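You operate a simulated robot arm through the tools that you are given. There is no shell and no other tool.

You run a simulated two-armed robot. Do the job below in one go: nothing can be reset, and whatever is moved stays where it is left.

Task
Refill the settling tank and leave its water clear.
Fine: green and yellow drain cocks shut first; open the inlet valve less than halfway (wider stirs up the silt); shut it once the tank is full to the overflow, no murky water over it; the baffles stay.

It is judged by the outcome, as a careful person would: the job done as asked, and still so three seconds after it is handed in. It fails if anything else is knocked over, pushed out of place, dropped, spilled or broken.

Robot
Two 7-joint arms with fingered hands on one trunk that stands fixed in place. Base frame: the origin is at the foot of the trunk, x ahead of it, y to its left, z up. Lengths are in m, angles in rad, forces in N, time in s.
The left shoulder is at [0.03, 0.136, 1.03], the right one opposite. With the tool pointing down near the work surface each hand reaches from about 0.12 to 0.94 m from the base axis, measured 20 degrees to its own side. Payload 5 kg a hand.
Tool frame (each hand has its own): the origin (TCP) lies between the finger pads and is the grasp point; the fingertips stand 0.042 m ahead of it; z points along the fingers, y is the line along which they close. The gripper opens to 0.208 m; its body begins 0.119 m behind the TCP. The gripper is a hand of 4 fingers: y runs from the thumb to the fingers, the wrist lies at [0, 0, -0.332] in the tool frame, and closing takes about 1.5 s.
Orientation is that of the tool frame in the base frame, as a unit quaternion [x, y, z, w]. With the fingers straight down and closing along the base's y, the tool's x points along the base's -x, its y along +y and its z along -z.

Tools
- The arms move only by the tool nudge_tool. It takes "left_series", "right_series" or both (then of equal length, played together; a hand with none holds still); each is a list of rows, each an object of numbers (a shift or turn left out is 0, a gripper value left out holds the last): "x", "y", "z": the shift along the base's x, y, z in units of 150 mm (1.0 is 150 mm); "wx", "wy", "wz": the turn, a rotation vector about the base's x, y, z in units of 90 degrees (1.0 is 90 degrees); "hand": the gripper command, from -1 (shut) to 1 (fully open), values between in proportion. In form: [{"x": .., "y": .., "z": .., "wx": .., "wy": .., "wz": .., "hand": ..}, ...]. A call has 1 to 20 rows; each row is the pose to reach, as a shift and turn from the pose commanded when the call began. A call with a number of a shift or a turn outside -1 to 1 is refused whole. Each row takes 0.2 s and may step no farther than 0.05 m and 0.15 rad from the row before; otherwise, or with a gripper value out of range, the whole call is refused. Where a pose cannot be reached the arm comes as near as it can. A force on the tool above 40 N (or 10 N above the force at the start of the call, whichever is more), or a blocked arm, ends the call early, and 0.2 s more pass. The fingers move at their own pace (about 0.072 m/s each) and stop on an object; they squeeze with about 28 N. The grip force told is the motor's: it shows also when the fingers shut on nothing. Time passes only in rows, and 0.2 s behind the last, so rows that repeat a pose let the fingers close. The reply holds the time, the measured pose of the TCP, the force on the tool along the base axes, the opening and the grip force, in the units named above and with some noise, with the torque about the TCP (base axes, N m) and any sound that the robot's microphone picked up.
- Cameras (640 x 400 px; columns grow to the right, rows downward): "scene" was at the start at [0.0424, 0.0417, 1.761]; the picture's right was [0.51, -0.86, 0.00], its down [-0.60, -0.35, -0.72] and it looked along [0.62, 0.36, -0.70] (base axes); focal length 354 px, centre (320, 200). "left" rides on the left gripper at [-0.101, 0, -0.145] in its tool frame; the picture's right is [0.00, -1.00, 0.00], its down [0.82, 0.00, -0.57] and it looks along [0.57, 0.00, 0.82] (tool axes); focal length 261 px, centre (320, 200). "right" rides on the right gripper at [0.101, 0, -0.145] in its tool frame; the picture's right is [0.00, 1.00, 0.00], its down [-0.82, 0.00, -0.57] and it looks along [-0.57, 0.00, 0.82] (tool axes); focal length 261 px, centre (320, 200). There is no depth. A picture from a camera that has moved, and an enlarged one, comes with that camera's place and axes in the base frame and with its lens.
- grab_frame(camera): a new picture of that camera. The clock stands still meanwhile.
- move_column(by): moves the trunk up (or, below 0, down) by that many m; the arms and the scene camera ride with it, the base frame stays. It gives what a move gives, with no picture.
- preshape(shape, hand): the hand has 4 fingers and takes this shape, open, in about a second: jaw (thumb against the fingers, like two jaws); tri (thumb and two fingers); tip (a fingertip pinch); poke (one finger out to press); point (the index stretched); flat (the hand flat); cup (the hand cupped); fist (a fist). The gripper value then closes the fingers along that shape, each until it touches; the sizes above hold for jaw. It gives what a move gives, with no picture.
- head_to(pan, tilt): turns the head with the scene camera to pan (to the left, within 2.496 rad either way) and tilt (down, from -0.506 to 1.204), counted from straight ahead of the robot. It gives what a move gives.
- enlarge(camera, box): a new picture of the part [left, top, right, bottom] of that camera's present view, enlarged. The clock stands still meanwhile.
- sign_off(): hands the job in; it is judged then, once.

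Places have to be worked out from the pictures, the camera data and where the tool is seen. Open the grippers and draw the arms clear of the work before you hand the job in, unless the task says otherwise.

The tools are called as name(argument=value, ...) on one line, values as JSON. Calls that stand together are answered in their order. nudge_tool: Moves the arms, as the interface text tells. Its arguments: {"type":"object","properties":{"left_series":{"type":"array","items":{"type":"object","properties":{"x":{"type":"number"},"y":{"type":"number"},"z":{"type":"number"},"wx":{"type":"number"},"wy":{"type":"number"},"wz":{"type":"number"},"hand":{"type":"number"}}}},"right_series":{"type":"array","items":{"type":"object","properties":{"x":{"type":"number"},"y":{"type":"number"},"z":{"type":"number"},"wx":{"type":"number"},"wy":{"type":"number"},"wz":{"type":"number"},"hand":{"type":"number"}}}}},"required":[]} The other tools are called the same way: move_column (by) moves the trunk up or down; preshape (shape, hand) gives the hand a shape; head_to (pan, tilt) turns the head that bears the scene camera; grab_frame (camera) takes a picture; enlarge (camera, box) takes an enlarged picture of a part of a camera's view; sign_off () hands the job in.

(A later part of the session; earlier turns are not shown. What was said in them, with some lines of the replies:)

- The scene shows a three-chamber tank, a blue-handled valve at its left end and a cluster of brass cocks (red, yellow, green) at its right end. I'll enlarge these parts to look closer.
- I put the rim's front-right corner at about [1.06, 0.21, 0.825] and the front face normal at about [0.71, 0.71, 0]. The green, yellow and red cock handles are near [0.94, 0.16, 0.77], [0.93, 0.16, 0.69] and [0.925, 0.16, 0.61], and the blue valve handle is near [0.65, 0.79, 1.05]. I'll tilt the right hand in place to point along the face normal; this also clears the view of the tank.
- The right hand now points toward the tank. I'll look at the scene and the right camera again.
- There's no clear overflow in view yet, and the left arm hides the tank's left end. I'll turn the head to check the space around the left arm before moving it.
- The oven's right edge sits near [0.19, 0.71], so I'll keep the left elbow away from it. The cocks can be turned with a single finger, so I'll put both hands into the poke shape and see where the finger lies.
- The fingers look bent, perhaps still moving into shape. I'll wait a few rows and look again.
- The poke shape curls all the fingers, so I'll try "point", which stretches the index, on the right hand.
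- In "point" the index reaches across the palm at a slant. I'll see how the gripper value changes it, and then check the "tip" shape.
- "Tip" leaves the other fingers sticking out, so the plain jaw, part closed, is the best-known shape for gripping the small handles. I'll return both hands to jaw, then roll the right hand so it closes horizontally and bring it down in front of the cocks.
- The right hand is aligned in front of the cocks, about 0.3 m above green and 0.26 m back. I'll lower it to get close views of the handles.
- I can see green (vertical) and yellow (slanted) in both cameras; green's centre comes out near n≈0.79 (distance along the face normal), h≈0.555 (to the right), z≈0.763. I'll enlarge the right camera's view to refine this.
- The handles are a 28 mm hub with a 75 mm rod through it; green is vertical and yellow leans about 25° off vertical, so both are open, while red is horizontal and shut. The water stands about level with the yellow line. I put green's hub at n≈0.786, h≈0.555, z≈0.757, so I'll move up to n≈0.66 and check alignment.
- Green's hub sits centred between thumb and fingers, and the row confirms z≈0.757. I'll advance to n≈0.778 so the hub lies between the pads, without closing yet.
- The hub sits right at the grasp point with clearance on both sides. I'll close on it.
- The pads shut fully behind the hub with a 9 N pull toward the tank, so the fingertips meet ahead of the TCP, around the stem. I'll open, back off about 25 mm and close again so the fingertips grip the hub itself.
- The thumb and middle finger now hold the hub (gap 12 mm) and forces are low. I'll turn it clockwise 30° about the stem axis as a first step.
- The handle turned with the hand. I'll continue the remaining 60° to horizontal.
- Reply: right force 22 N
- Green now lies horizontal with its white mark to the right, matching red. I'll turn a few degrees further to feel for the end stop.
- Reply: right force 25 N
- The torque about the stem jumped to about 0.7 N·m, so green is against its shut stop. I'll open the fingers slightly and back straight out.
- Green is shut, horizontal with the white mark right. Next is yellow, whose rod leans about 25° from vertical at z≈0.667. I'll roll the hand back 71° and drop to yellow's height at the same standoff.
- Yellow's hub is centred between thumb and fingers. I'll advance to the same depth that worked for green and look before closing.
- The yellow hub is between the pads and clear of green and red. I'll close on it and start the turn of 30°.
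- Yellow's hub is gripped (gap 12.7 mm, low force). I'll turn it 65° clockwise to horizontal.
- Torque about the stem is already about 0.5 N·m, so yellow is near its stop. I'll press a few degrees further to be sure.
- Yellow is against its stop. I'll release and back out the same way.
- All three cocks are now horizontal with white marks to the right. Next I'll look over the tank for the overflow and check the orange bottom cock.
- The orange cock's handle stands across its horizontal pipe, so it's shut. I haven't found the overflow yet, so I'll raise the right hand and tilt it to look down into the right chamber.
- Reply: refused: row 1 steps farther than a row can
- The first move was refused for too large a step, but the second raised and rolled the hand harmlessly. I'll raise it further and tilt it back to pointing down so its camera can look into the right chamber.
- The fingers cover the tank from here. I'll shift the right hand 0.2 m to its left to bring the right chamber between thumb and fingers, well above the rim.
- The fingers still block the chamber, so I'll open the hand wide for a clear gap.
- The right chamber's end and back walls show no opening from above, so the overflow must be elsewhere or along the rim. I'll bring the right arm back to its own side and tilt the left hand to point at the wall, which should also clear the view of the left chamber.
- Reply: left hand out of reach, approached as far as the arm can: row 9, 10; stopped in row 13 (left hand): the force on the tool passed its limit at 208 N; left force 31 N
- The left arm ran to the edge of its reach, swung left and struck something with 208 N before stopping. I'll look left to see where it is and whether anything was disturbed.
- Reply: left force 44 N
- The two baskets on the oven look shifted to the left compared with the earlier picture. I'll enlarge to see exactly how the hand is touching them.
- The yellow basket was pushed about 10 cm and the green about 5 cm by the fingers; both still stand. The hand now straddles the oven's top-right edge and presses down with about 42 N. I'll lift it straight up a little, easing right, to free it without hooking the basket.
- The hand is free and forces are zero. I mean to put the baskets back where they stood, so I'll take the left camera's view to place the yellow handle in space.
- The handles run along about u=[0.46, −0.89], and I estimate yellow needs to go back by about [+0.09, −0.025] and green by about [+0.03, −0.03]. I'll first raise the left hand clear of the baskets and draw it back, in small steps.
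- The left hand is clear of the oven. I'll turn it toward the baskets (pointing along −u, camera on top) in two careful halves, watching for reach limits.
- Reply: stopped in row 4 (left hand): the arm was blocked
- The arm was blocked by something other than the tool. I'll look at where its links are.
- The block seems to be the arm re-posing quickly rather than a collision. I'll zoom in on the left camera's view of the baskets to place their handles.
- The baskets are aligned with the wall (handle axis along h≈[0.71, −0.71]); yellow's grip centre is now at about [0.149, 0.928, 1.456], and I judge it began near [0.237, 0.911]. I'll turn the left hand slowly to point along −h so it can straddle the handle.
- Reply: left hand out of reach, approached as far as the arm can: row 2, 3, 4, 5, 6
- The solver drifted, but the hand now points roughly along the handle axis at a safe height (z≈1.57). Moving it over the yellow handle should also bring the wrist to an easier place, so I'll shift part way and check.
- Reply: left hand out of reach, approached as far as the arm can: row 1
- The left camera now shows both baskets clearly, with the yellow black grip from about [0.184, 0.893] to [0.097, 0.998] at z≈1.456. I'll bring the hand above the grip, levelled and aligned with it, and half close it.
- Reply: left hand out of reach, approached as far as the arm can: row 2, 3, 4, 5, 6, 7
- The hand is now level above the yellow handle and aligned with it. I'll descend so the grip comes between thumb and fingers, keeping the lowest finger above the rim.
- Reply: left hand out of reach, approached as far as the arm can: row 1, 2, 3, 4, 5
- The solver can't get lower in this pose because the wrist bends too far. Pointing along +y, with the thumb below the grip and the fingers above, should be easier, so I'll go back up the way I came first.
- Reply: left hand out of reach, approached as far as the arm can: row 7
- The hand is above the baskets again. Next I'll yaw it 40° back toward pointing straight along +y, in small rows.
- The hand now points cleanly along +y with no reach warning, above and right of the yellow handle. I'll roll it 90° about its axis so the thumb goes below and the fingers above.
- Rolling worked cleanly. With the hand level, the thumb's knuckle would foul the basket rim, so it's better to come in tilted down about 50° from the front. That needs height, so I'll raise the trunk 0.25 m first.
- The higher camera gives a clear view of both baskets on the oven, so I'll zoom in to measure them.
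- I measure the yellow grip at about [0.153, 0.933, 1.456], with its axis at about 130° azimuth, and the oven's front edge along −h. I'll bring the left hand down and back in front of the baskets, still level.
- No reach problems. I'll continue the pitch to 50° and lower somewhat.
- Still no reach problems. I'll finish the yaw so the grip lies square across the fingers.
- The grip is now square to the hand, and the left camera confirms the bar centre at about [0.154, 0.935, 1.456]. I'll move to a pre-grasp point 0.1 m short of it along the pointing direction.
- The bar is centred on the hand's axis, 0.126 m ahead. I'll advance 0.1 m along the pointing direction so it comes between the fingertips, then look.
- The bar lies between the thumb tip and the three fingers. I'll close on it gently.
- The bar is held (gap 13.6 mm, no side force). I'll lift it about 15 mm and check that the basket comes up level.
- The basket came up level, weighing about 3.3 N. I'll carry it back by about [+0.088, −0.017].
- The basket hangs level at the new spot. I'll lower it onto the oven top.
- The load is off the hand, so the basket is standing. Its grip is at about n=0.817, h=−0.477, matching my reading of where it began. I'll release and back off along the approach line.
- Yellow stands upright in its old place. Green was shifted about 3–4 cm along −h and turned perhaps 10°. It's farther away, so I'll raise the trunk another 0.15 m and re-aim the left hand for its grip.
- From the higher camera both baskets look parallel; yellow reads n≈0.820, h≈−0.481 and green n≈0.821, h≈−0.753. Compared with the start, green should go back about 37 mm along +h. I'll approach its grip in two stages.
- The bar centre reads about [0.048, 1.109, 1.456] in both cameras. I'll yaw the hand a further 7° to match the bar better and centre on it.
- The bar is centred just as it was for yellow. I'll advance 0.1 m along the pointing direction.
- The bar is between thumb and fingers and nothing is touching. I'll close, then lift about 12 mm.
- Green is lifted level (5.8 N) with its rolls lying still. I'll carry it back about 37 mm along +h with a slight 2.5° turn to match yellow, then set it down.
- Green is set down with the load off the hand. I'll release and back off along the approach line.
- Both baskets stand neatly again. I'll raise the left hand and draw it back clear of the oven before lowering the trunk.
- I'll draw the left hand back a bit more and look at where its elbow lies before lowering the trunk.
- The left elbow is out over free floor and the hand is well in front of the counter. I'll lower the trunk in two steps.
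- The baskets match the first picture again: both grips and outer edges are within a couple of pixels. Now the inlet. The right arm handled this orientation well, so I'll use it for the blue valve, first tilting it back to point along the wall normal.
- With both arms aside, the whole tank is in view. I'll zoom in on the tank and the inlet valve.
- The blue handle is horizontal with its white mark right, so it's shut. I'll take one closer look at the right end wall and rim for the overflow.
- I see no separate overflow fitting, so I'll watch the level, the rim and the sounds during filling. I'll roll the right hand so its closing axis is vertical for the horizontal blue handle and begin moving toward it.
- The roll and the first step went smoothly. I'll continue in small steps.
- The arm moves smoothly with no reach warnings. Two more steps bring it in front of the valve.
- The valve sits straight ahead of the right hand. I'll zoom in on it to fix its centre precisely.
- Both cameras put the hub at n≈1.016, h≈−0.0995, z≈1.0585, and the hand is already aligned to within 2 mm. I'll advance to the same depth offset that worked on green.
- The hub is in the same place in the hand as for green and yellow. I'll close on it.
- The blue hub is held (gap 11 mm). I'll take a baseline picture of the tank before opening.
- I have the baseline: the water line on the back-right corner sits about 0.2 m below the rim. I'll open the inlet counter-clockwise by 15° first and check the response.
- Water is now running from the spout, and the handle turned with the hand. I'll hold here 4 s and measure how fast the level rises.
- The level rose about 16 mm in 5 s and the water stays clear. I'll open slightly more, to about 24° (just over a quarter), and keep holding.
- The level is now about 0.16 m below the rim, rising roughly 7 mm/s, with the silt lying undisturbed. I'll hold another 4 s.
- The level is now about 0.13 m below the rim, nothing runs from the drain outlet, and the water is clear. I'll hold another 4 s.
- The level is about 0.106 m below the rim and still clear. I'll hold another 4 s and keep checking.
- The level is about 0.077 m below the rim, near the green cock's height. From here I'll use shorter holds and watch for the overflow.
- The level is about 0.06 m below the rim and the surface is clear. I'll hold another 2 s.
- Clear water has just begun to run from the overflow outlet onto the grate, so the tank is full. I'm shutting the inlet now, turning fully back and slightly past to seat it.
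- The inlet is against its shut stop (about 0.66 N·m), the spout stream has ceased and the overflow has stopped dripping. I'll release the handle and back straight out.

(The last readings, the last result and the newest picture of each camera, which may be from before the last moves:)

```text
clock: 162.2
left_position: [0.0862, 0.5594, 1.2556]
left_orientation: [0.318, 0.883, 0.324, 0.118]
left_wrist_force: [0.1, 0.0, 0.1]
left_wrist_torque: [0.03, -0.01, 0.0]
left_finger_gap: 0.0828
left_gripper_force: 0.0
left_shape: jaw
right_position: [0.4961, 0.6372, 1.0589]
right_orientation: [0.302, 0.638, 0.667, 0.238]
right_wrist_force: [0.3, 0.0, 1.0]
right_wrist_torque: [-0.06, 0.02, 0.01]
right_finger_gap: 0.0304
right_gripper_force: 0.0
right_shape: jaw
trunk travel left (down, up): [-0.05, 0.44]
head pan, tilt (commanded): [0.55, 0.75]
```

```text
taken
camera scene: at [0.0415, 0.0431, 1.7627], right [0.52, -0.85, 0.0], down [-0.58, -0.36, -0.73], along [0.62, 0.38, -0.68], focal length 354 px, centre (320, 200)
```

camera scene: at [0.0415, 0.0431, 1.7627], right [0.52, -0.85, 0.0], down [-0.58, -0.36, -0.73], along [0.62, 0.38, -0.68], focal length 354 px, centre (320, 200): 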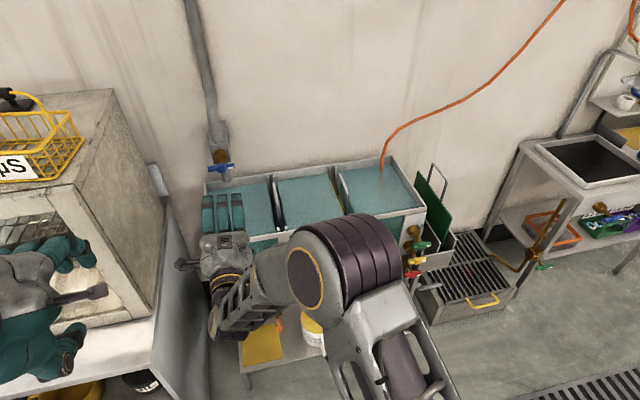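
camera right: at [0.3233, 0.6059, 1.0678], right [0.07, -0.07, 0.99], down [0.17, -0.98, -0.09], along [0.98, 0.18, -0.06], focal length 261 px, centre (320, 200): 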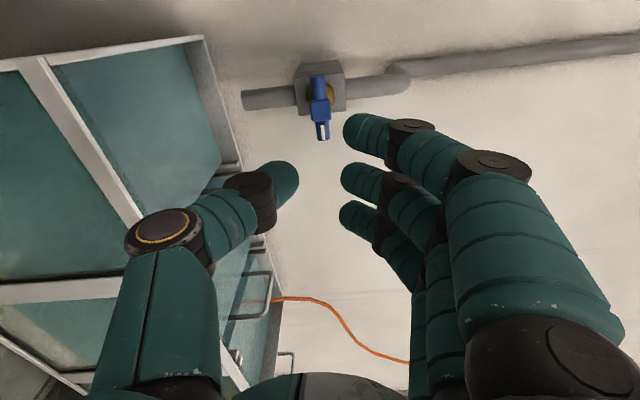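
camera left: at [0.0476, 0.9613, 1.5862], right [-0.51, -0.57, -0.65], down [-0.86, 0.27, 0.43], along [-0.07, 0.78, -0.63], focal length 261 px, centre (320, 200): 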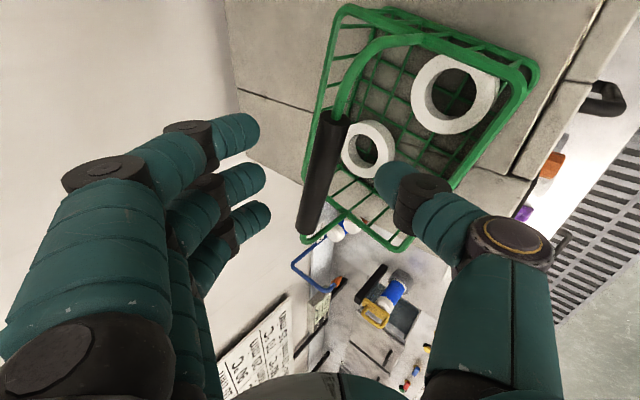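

The valve handle is square across its pipe and there is no flow. I'll take the right arm back along the way it came.

nudge_tool(right_series=[{"x": 0.073, "y": -0.214, "z": 0.02}, {"x": 0.146, "y": -0.428, "z": 0.04}, {"x": 0.219, "y": -0.641, "z": 0.06}, {"x": 0.292, "y": -0.855, "z": 0.08}])

nudge_tool(right_series=[{"x": 0.073, "y": -0.214, "z": 0.02}, {"x": 0.146, "y": -0.428, "z": 0.04}, {"x": 0.219, "y": -0.641, "z": 0.06}, {"x": 0.292, "y": -0.855, "z": 0.08}])

nudge_tool(right_series=[{"x": 0.073, "y": -0.214, "z": 0.02}, {"x": 0.146, "y": -0.428, "z": 0.04}, {"x": 0.219, "y": -0.641, "z": 0.06}, {"x": 0.292, "y": -0.855, "z": 0.08}])

nudge_tool(right_series=[{"x": 0.073, "y": -0.214, "z": 0.02}, {"x": 0.146, "y": -0.428, "z": 0.04}, {"x": 0.219, "y": -0.641, "z": 0.06}, {"x": 0.292, "y": -0.855, "z": 0.08}])

nudge_tool(right_series=[{"x": 0.073, "y": -0.214, "z": 0.02}, {"x": 0.146, "y": -0.428, "z": 0.04}, {"x": 0.219, "y": -0.641, "z": 0.06}, {"x": 0.292, "y": -0.855, "z": 0.08}])

grab_frame(camera="scene")

```text
clock: 163.2
left_position: [0.0859, 0.5584, 1.255]
left_orientation: [0.319, 0.883, 0.324, 0.117]
left_wrist_force: [-0.8, 0.5, 0.0]
left_wrist_torque: [0.06, 0.0, 0.04]
left_finger_gap: 0.0827
left_gripper_force: 0.1
left_shape: jaw
right_position: [0.5401, 0.5096, 1.0703]
right_orientation: [0.302, 0.639, 0.667, 0.236]
right_wrist_force: [0.1, -0.2, 0.1]
right_wrist_torque: [0.02, -0.04, 0.04]
right_finger_gap: 0.0307
right_gripper_force: 0.1
right_shape: jaw
trunk travel left (down, up): [-0.05, 0.44]
head pan, tilt (commanded): [0.55, 0.75]
```

```text
clock: 164.2
left_position: [0.0852, 0.5576, 1.256]
left_orientation: [0.318, 0.884, 0.324, 0.116]
left_wrist_force: [0.1, 0.5, 0.2]
left_wrist_torque: [0.07, -0.01, 0.04]
left_finger_gap: 0.0828
left_gripper_force: 0.1
left_shape: jaw
right_position: [0.583, 0.3809, 1.0823]
right_orientation: [0.303, 0.638, 0.667, 0.238]
right_wrist_force: [0.7, -0.5, 0.4]
right_wrist_torque: [0.02, -0.01, 0.02]
right_finger_gap: 0.0308
right_gripper_force: 0.1
right_shape: jaw
trunk travel left (down, up): [-0.05, 0.44]
head pan, tilt (commanded): [0.55, 0.75]
```

```text
clock: 165.2
left_position: [0.0855, 0.559, 1.2555]
left_orientation: [0.317, 0.884, 0.325, 0.117]
left_wrist_force: [0.7, -0.3, -0.1]
left_wrist_torque: [0.02, -0.05, 0.02]
left_finger_gap: 0.0829
left_gripper_force: 0.0
left_shape: jaw
right_position: [0.6264, 0.2567, 1.0945]
right_orientation: [0.302, 0.639, 0.667, 0.236]
right_wrist_force: [0.4, 0.3, -0.4]
right_wrist_torque: [0.04, 0.0, -0.01]
right_finger_gap: 0.0304
right_gripper_force: 0.1
right_shape: jaw
trunk travel left (down, up): [-0.05, 0.44]
head pan, tilt (commanded): [0.55, 0.75]
```

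```text
clock: 166.2
left_position: [0.085, 0.5579, 1.2559]
left_orientation: [0.317, 0.884, 0.325, 0.116]
left_wrist_force: [-0.4, -0.9, 0.7]
left_wrist_torque: [0.04, -0.01, 0.05]
left_finger_gap: 0.0828
left_gripper_force: 0.1
left_shape: jaw
right_position: [0.6717, 0.1255, 1.107]
right_orientation: [0.301, 0.638, 0.668, 0.236]
right_wrist_force: [-0.1, 0.0, 0.3]
right_wrist_torque: [0.03, -0.02, 0.01]
right_finger_gap: 0.0308
right_gripper_force: 0.1
right_shape: jaw
trunk travel left (down, up): [-0.05, 0.44]
head pan, tilt (commanded): [0.55, 0.75]
```

```text
clock: 167.2
left_position: [0.0855, 0.5588, 1.2557]
left_orientation: [0.317, 0.884, 0.324, 0.116]
left_wrist_force: [0.4, -0.9, 0.8]
left_wrist_torque: [0.03, 0.0, 0.0]
left_finger_gap: 0.0825
left_gripper_force: 0.1
left_shape: jaw
right_position: [0.7143, -0.0023, 1.1165]
right_orientation: [0.303, 0.639, 0.667, 0.237]
right_wrist_force: [-0.3, -0.6, 0.1]
right_wrist_torque: [-0.02, 0.01, -0.01]
right_finger_gap: 0.0304
right_gripper_force: 0.0
right_shape: jaw
trunk travel left (down, up): [-0.05, 0.44]
head pan, tilt (commanded): [0.55, 0.75]
```

```text
taken
camera scene: at [0.0422, 0.0425, 1.7626], right [0.52, -0.85, 0.0], down [-0.58, -0.36, -0.73], along [0.62, 0.38, -0.68], focal length 354 px, centre (320, 200)
```

scene: 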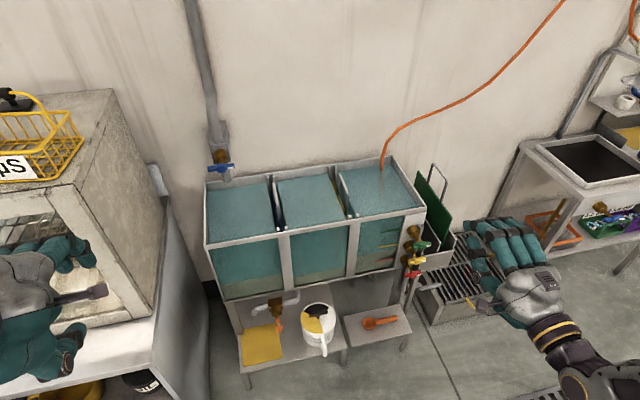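

The right arm is clear. I'll set the head to the very first view to compare everything with the starting picture, and zoom in on the tank, cocks and inlet.

head_to(pan=0.531, tilt=0.77)

grab_frame(camera="scene")

enlarge(camera="scene", box=[180, 120, 440, 300])

enlarge(camera="scene", box=[360, 180, 480, 300])

enlarge(camera="scene", box=[190, 130, 260, 200])

```text
clock: 167.8
left_position: [0.0865, 0.5593, 1.2546]
left_orientation: [0.319, 0.883, 0.324, 0.116]
left_wrist_force: [0.1, 0.8, -0.2]
left_wrist_torque: [-0.03, -0.01, 0.01]
left_finger_gap: 0.0828
left_gripper_force: 0.1
left_shape: jaw
right_position: [0.7143, -0.0027, 1.1177]
right_orientation: [0.303, 0.639, 0.666, 0.237]
right_wrist_force: [0.3, 0.6, 0.4]
right_wrist_torque: [0.04, 0.0, -0.01]
right_finger_gap: 0.0308
right_gripper_force: 0.0
right_shape: jaw
trunk travel left (down, up): [-0.05, 0.44]
head pan, tilt (commanded): [0.531, 0.77]
```

```text
taken
camera scene: at [0.042, 0.0417, 1.761], right [0.51, -0.86, 0.0], down [-0.6, -0.35, -0.72], along [0.62, 0.36, -0.7], focal length 354 px, centre (320, 200)
```

scene: 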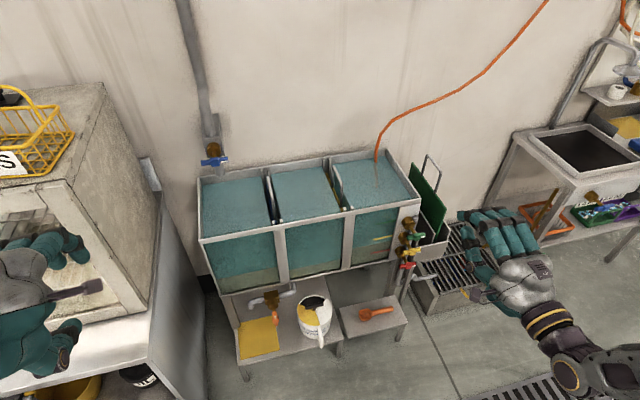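

```text
2.22 times, centred on (310, 210) of scene
camera zoom: at [0.042, 0.0417, 1.761], right [0.51, -0.86, 0.0], down [-0.6, -0.35, -0.72], along [0.62, 0.36, -0.7], focal length 787 px, centre (342, 178)
```

zoom: 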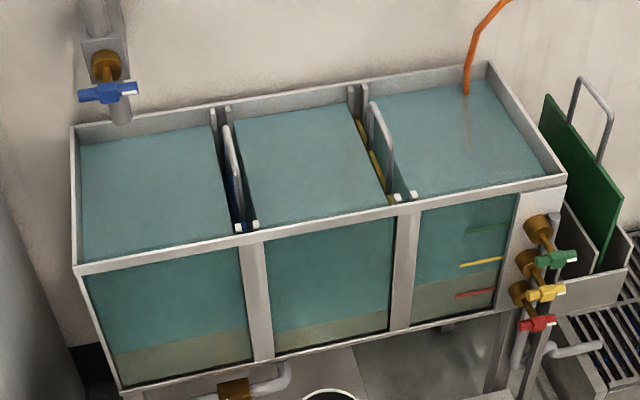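

```text
3.33 times, centred on (420, 240) of scene
camera zoom: at [0.042, 0.0417, 1.761], right [0.51, -0.86, 0.0], down [-0.6, -0.35, -0.72], along [0.62, 0.36, -0.7], focal length 1180 px, centre (-13, 67)
```

zoom: 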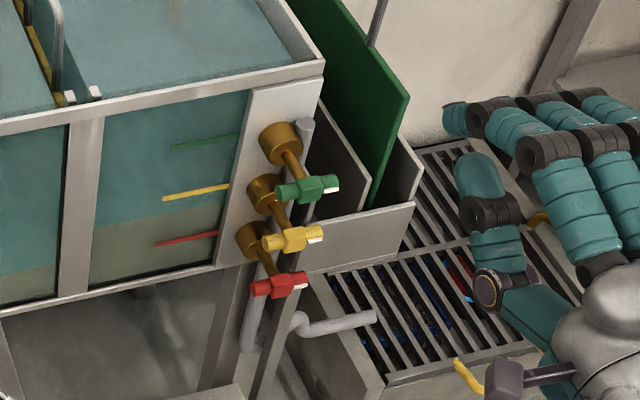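

```text
5.71 times, centred on (225, 165) of scene
camera zoom: at [0.042, 0.0417, 1.761], right [0.51, -0.86, 0.0], down [-0.6, -0.35, -0.72], along [0.62, 0.36, -0.7], focal length 2023 px, centre (863, 400)
```

zoom: 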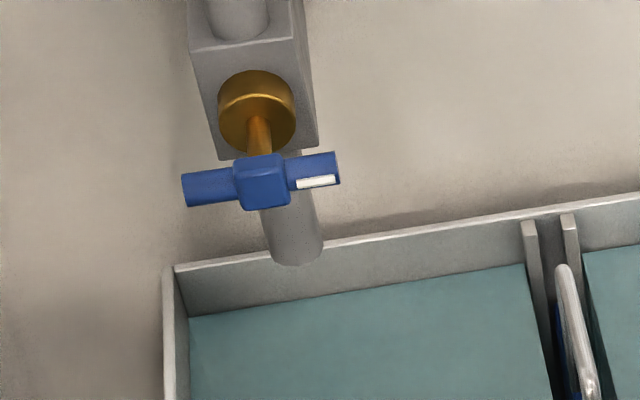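

Everything checks out: the inlet and all drain cocks are shut, the water is clear and level with the overflow, the silt lies flat and the baffles are in place. I'll open both hands and wait a few seconds to confirm it stays so.

nudge_tool(left_series=[{"hand": 0.2}, {"hand": 0.6}, {"hand": 1}, {"hand": 1}, {"hand": 1}, {"hand": 1}, {"hand": 1}, {"hand": 1}, {"hand": 1}, {"hand": 1}, {"hand": 1}, {"hand": 1}, {"hand": 1}, {"hand": 1}, {"hand": 1}], right_series=[{"x": -0.1, "hand": 0.2}, {"x": -0.2, "hand": 0.6}, {"x": -0.3, "hand": 1}, {"x": -0.3, "hand": 1}, {"x": -0.3, "hand": 1}, {"x": -0.3, "hand": 1}, {"x": -0.3, "hand": 1}, {"x": -0.3, "hand": 1}, {"x": -0.3, "hand": 1}, {"x": -0.3, "hand": 1}, {"x": -0.3, "hand": 1}, {"x": -0.3, "hand": 1}, {"x": -0.3, "hand": 1}, {"x": -0.3, "hand": 1}, {"x": -0.3, "hand": 1}])

enlarge(camera="scene", box=[180, 120, 440, 300])

enlarge(camera="scene", box=[360, 180, 480, 300])

head_to(pan=1.1, tilt=0.75)

grab_frame(camera="scene")

```text
clock: 171.0
left_position: [0.0865, 0.5592, 1.2552]
left_orientation: [0.318, 0.884, 0.323, 0.116]
left_wrist_force: [-0.3, 0.1, 0.9]
left_wrist_torque: [0.02, -0.03, 0.03]
left_finger_gap: 0.2075
left_gripper_force: 0.0
left_shape: jaw
right_position: [0.6707, -0.0013, 1.1162]
right_orientation: [0.302, 0.639, 0.667, 0.237]
right_wrist_force: [0.0, 0.3, -0.2]
right_wrist_torque: [0.02, -0.03, 0.01]
right_finger_gap: 0.2079
right_gripper_force: 0.1
right_shape: jaw
trunk travel left (down, up): [-0.05, 0.44]
head pan, tilt (commanded): [0.531, 0.77]
```

```text
2.22 times, centred on (310, 210) of scene
camera zoom: at [0.0421, 0.0415, 1.761], right [0.51, -0.86, 0.0], down [-0.6, -0.35, -0.72], along [0.62, 0.36, -0.7], focal length 787 px, centre (342, 178)
```

zoom: 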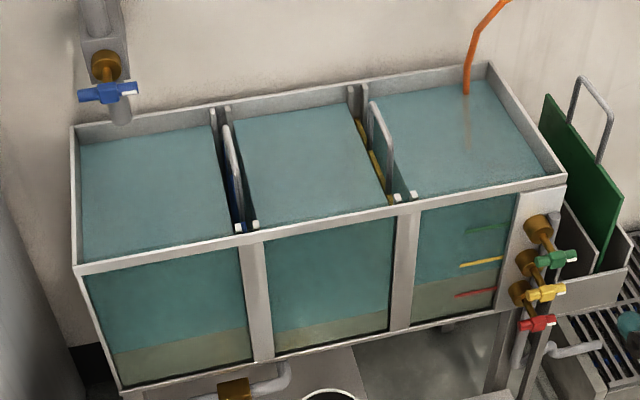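

```text
3.33 times, centred on (420, 240) of scene
camera zoom: at [0.0421, 0.0415, 1.761], right [0.51, -0.86, 0.0], down [-0.6, -0.35, -0.72], along [0.62, 0.36, -0.7], focal length 1180 px, centre (-13, 67)
```

zoom: 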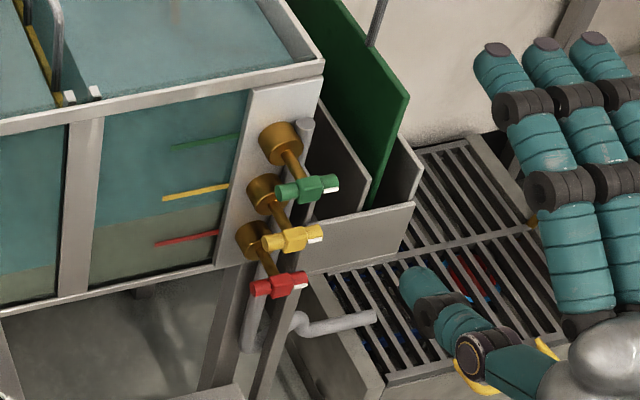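

```text
clock: 171.9
left_position: [0.0862, 0.559, 1.2548]
left_orientation: [0.318, 0.883, 0.323, 0.117]
left_wrist_force: [-0.1, -0.7, -0.2]
left_wrist_torque: [0.0, 0.03, 0.01]
left_finger_gap: 0.2077
left_gripper_force: 0.0
left_shape: jaw
right_position: [0.6712, -0.0023, 1.1163]
right_orientation: [0.302, 0.639, 0.666, 0.238]
right_wrist_force: [-1.0, 0.7, -0.1]
right_wrist_torque: [0.02, 0.0, -0.03]
right_finger_gap: 0.2079
right_gripper_force: 0.0
right_shape: jaw
trunk travel left (down, up): [-0.05, 0.44]
head pan, tilt (commanded): [1.1, 0.75]
```

```text
taken
camera scene: at [0.0091, 0.0738, 1.7626], right [0.89, -0.45, 0.0], down [-0.31, -0.61, -0.73], along [0.33, 0.65, -0.68], focal length 354 px, centre (320, 200)
```

scene: 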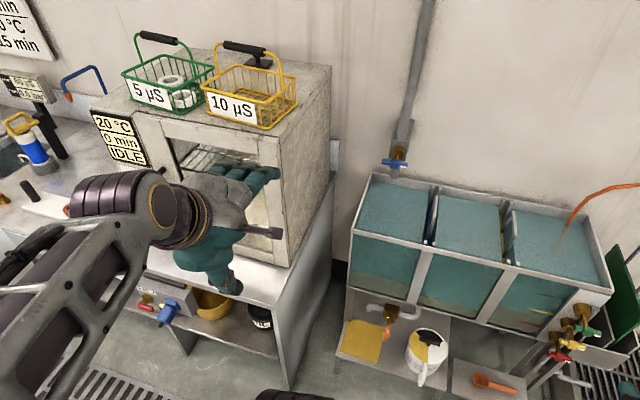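

The tank is full and clear with nothing running. Both baskets stand where they did in the first picture, and both hands are open and clear. Handing in now.

sign_off()

```text
The job is handed in.
```

The settling tank is refilled to the overflow and its water is clear. While moving the left arm, though, I knocked two baskets on the oven out of place and had to put them back.

**The job**
- **Drain cocks:** I shut green and yellow first, each against its stop. Red and orange were already shut, and I left them alone.
- **Filling:** I opened the blue inlet valve to about 24°, just over a quarter. The silt layer stayed flat.
- **Shutting off:** When a little clear water began to run from the overflow outlet, I shut the inlet against its stop. No murky water went over, and I saw nothing running when I handed in.
- **Baffles:** I didn't touch them.

**The mishap**
- **What happened:** The left arm reached the limit of its range, swung sideways and hit the oven with about 200 N. It pushed the yellow "10 µS" basket about 9 cm and the green "5 µS" basket about 4 cm. Nothing tipped over or fell.
- **Putting them back:** I lifted each basket by its handle and set it back where it had stood. Compared with the first picture they look within about 1–2 cm, but I could only judge that by eye. Their exact turn may also be a few degrees off.
- **Oven:** I saw no damage, but I didn't inspect the spot it hit.
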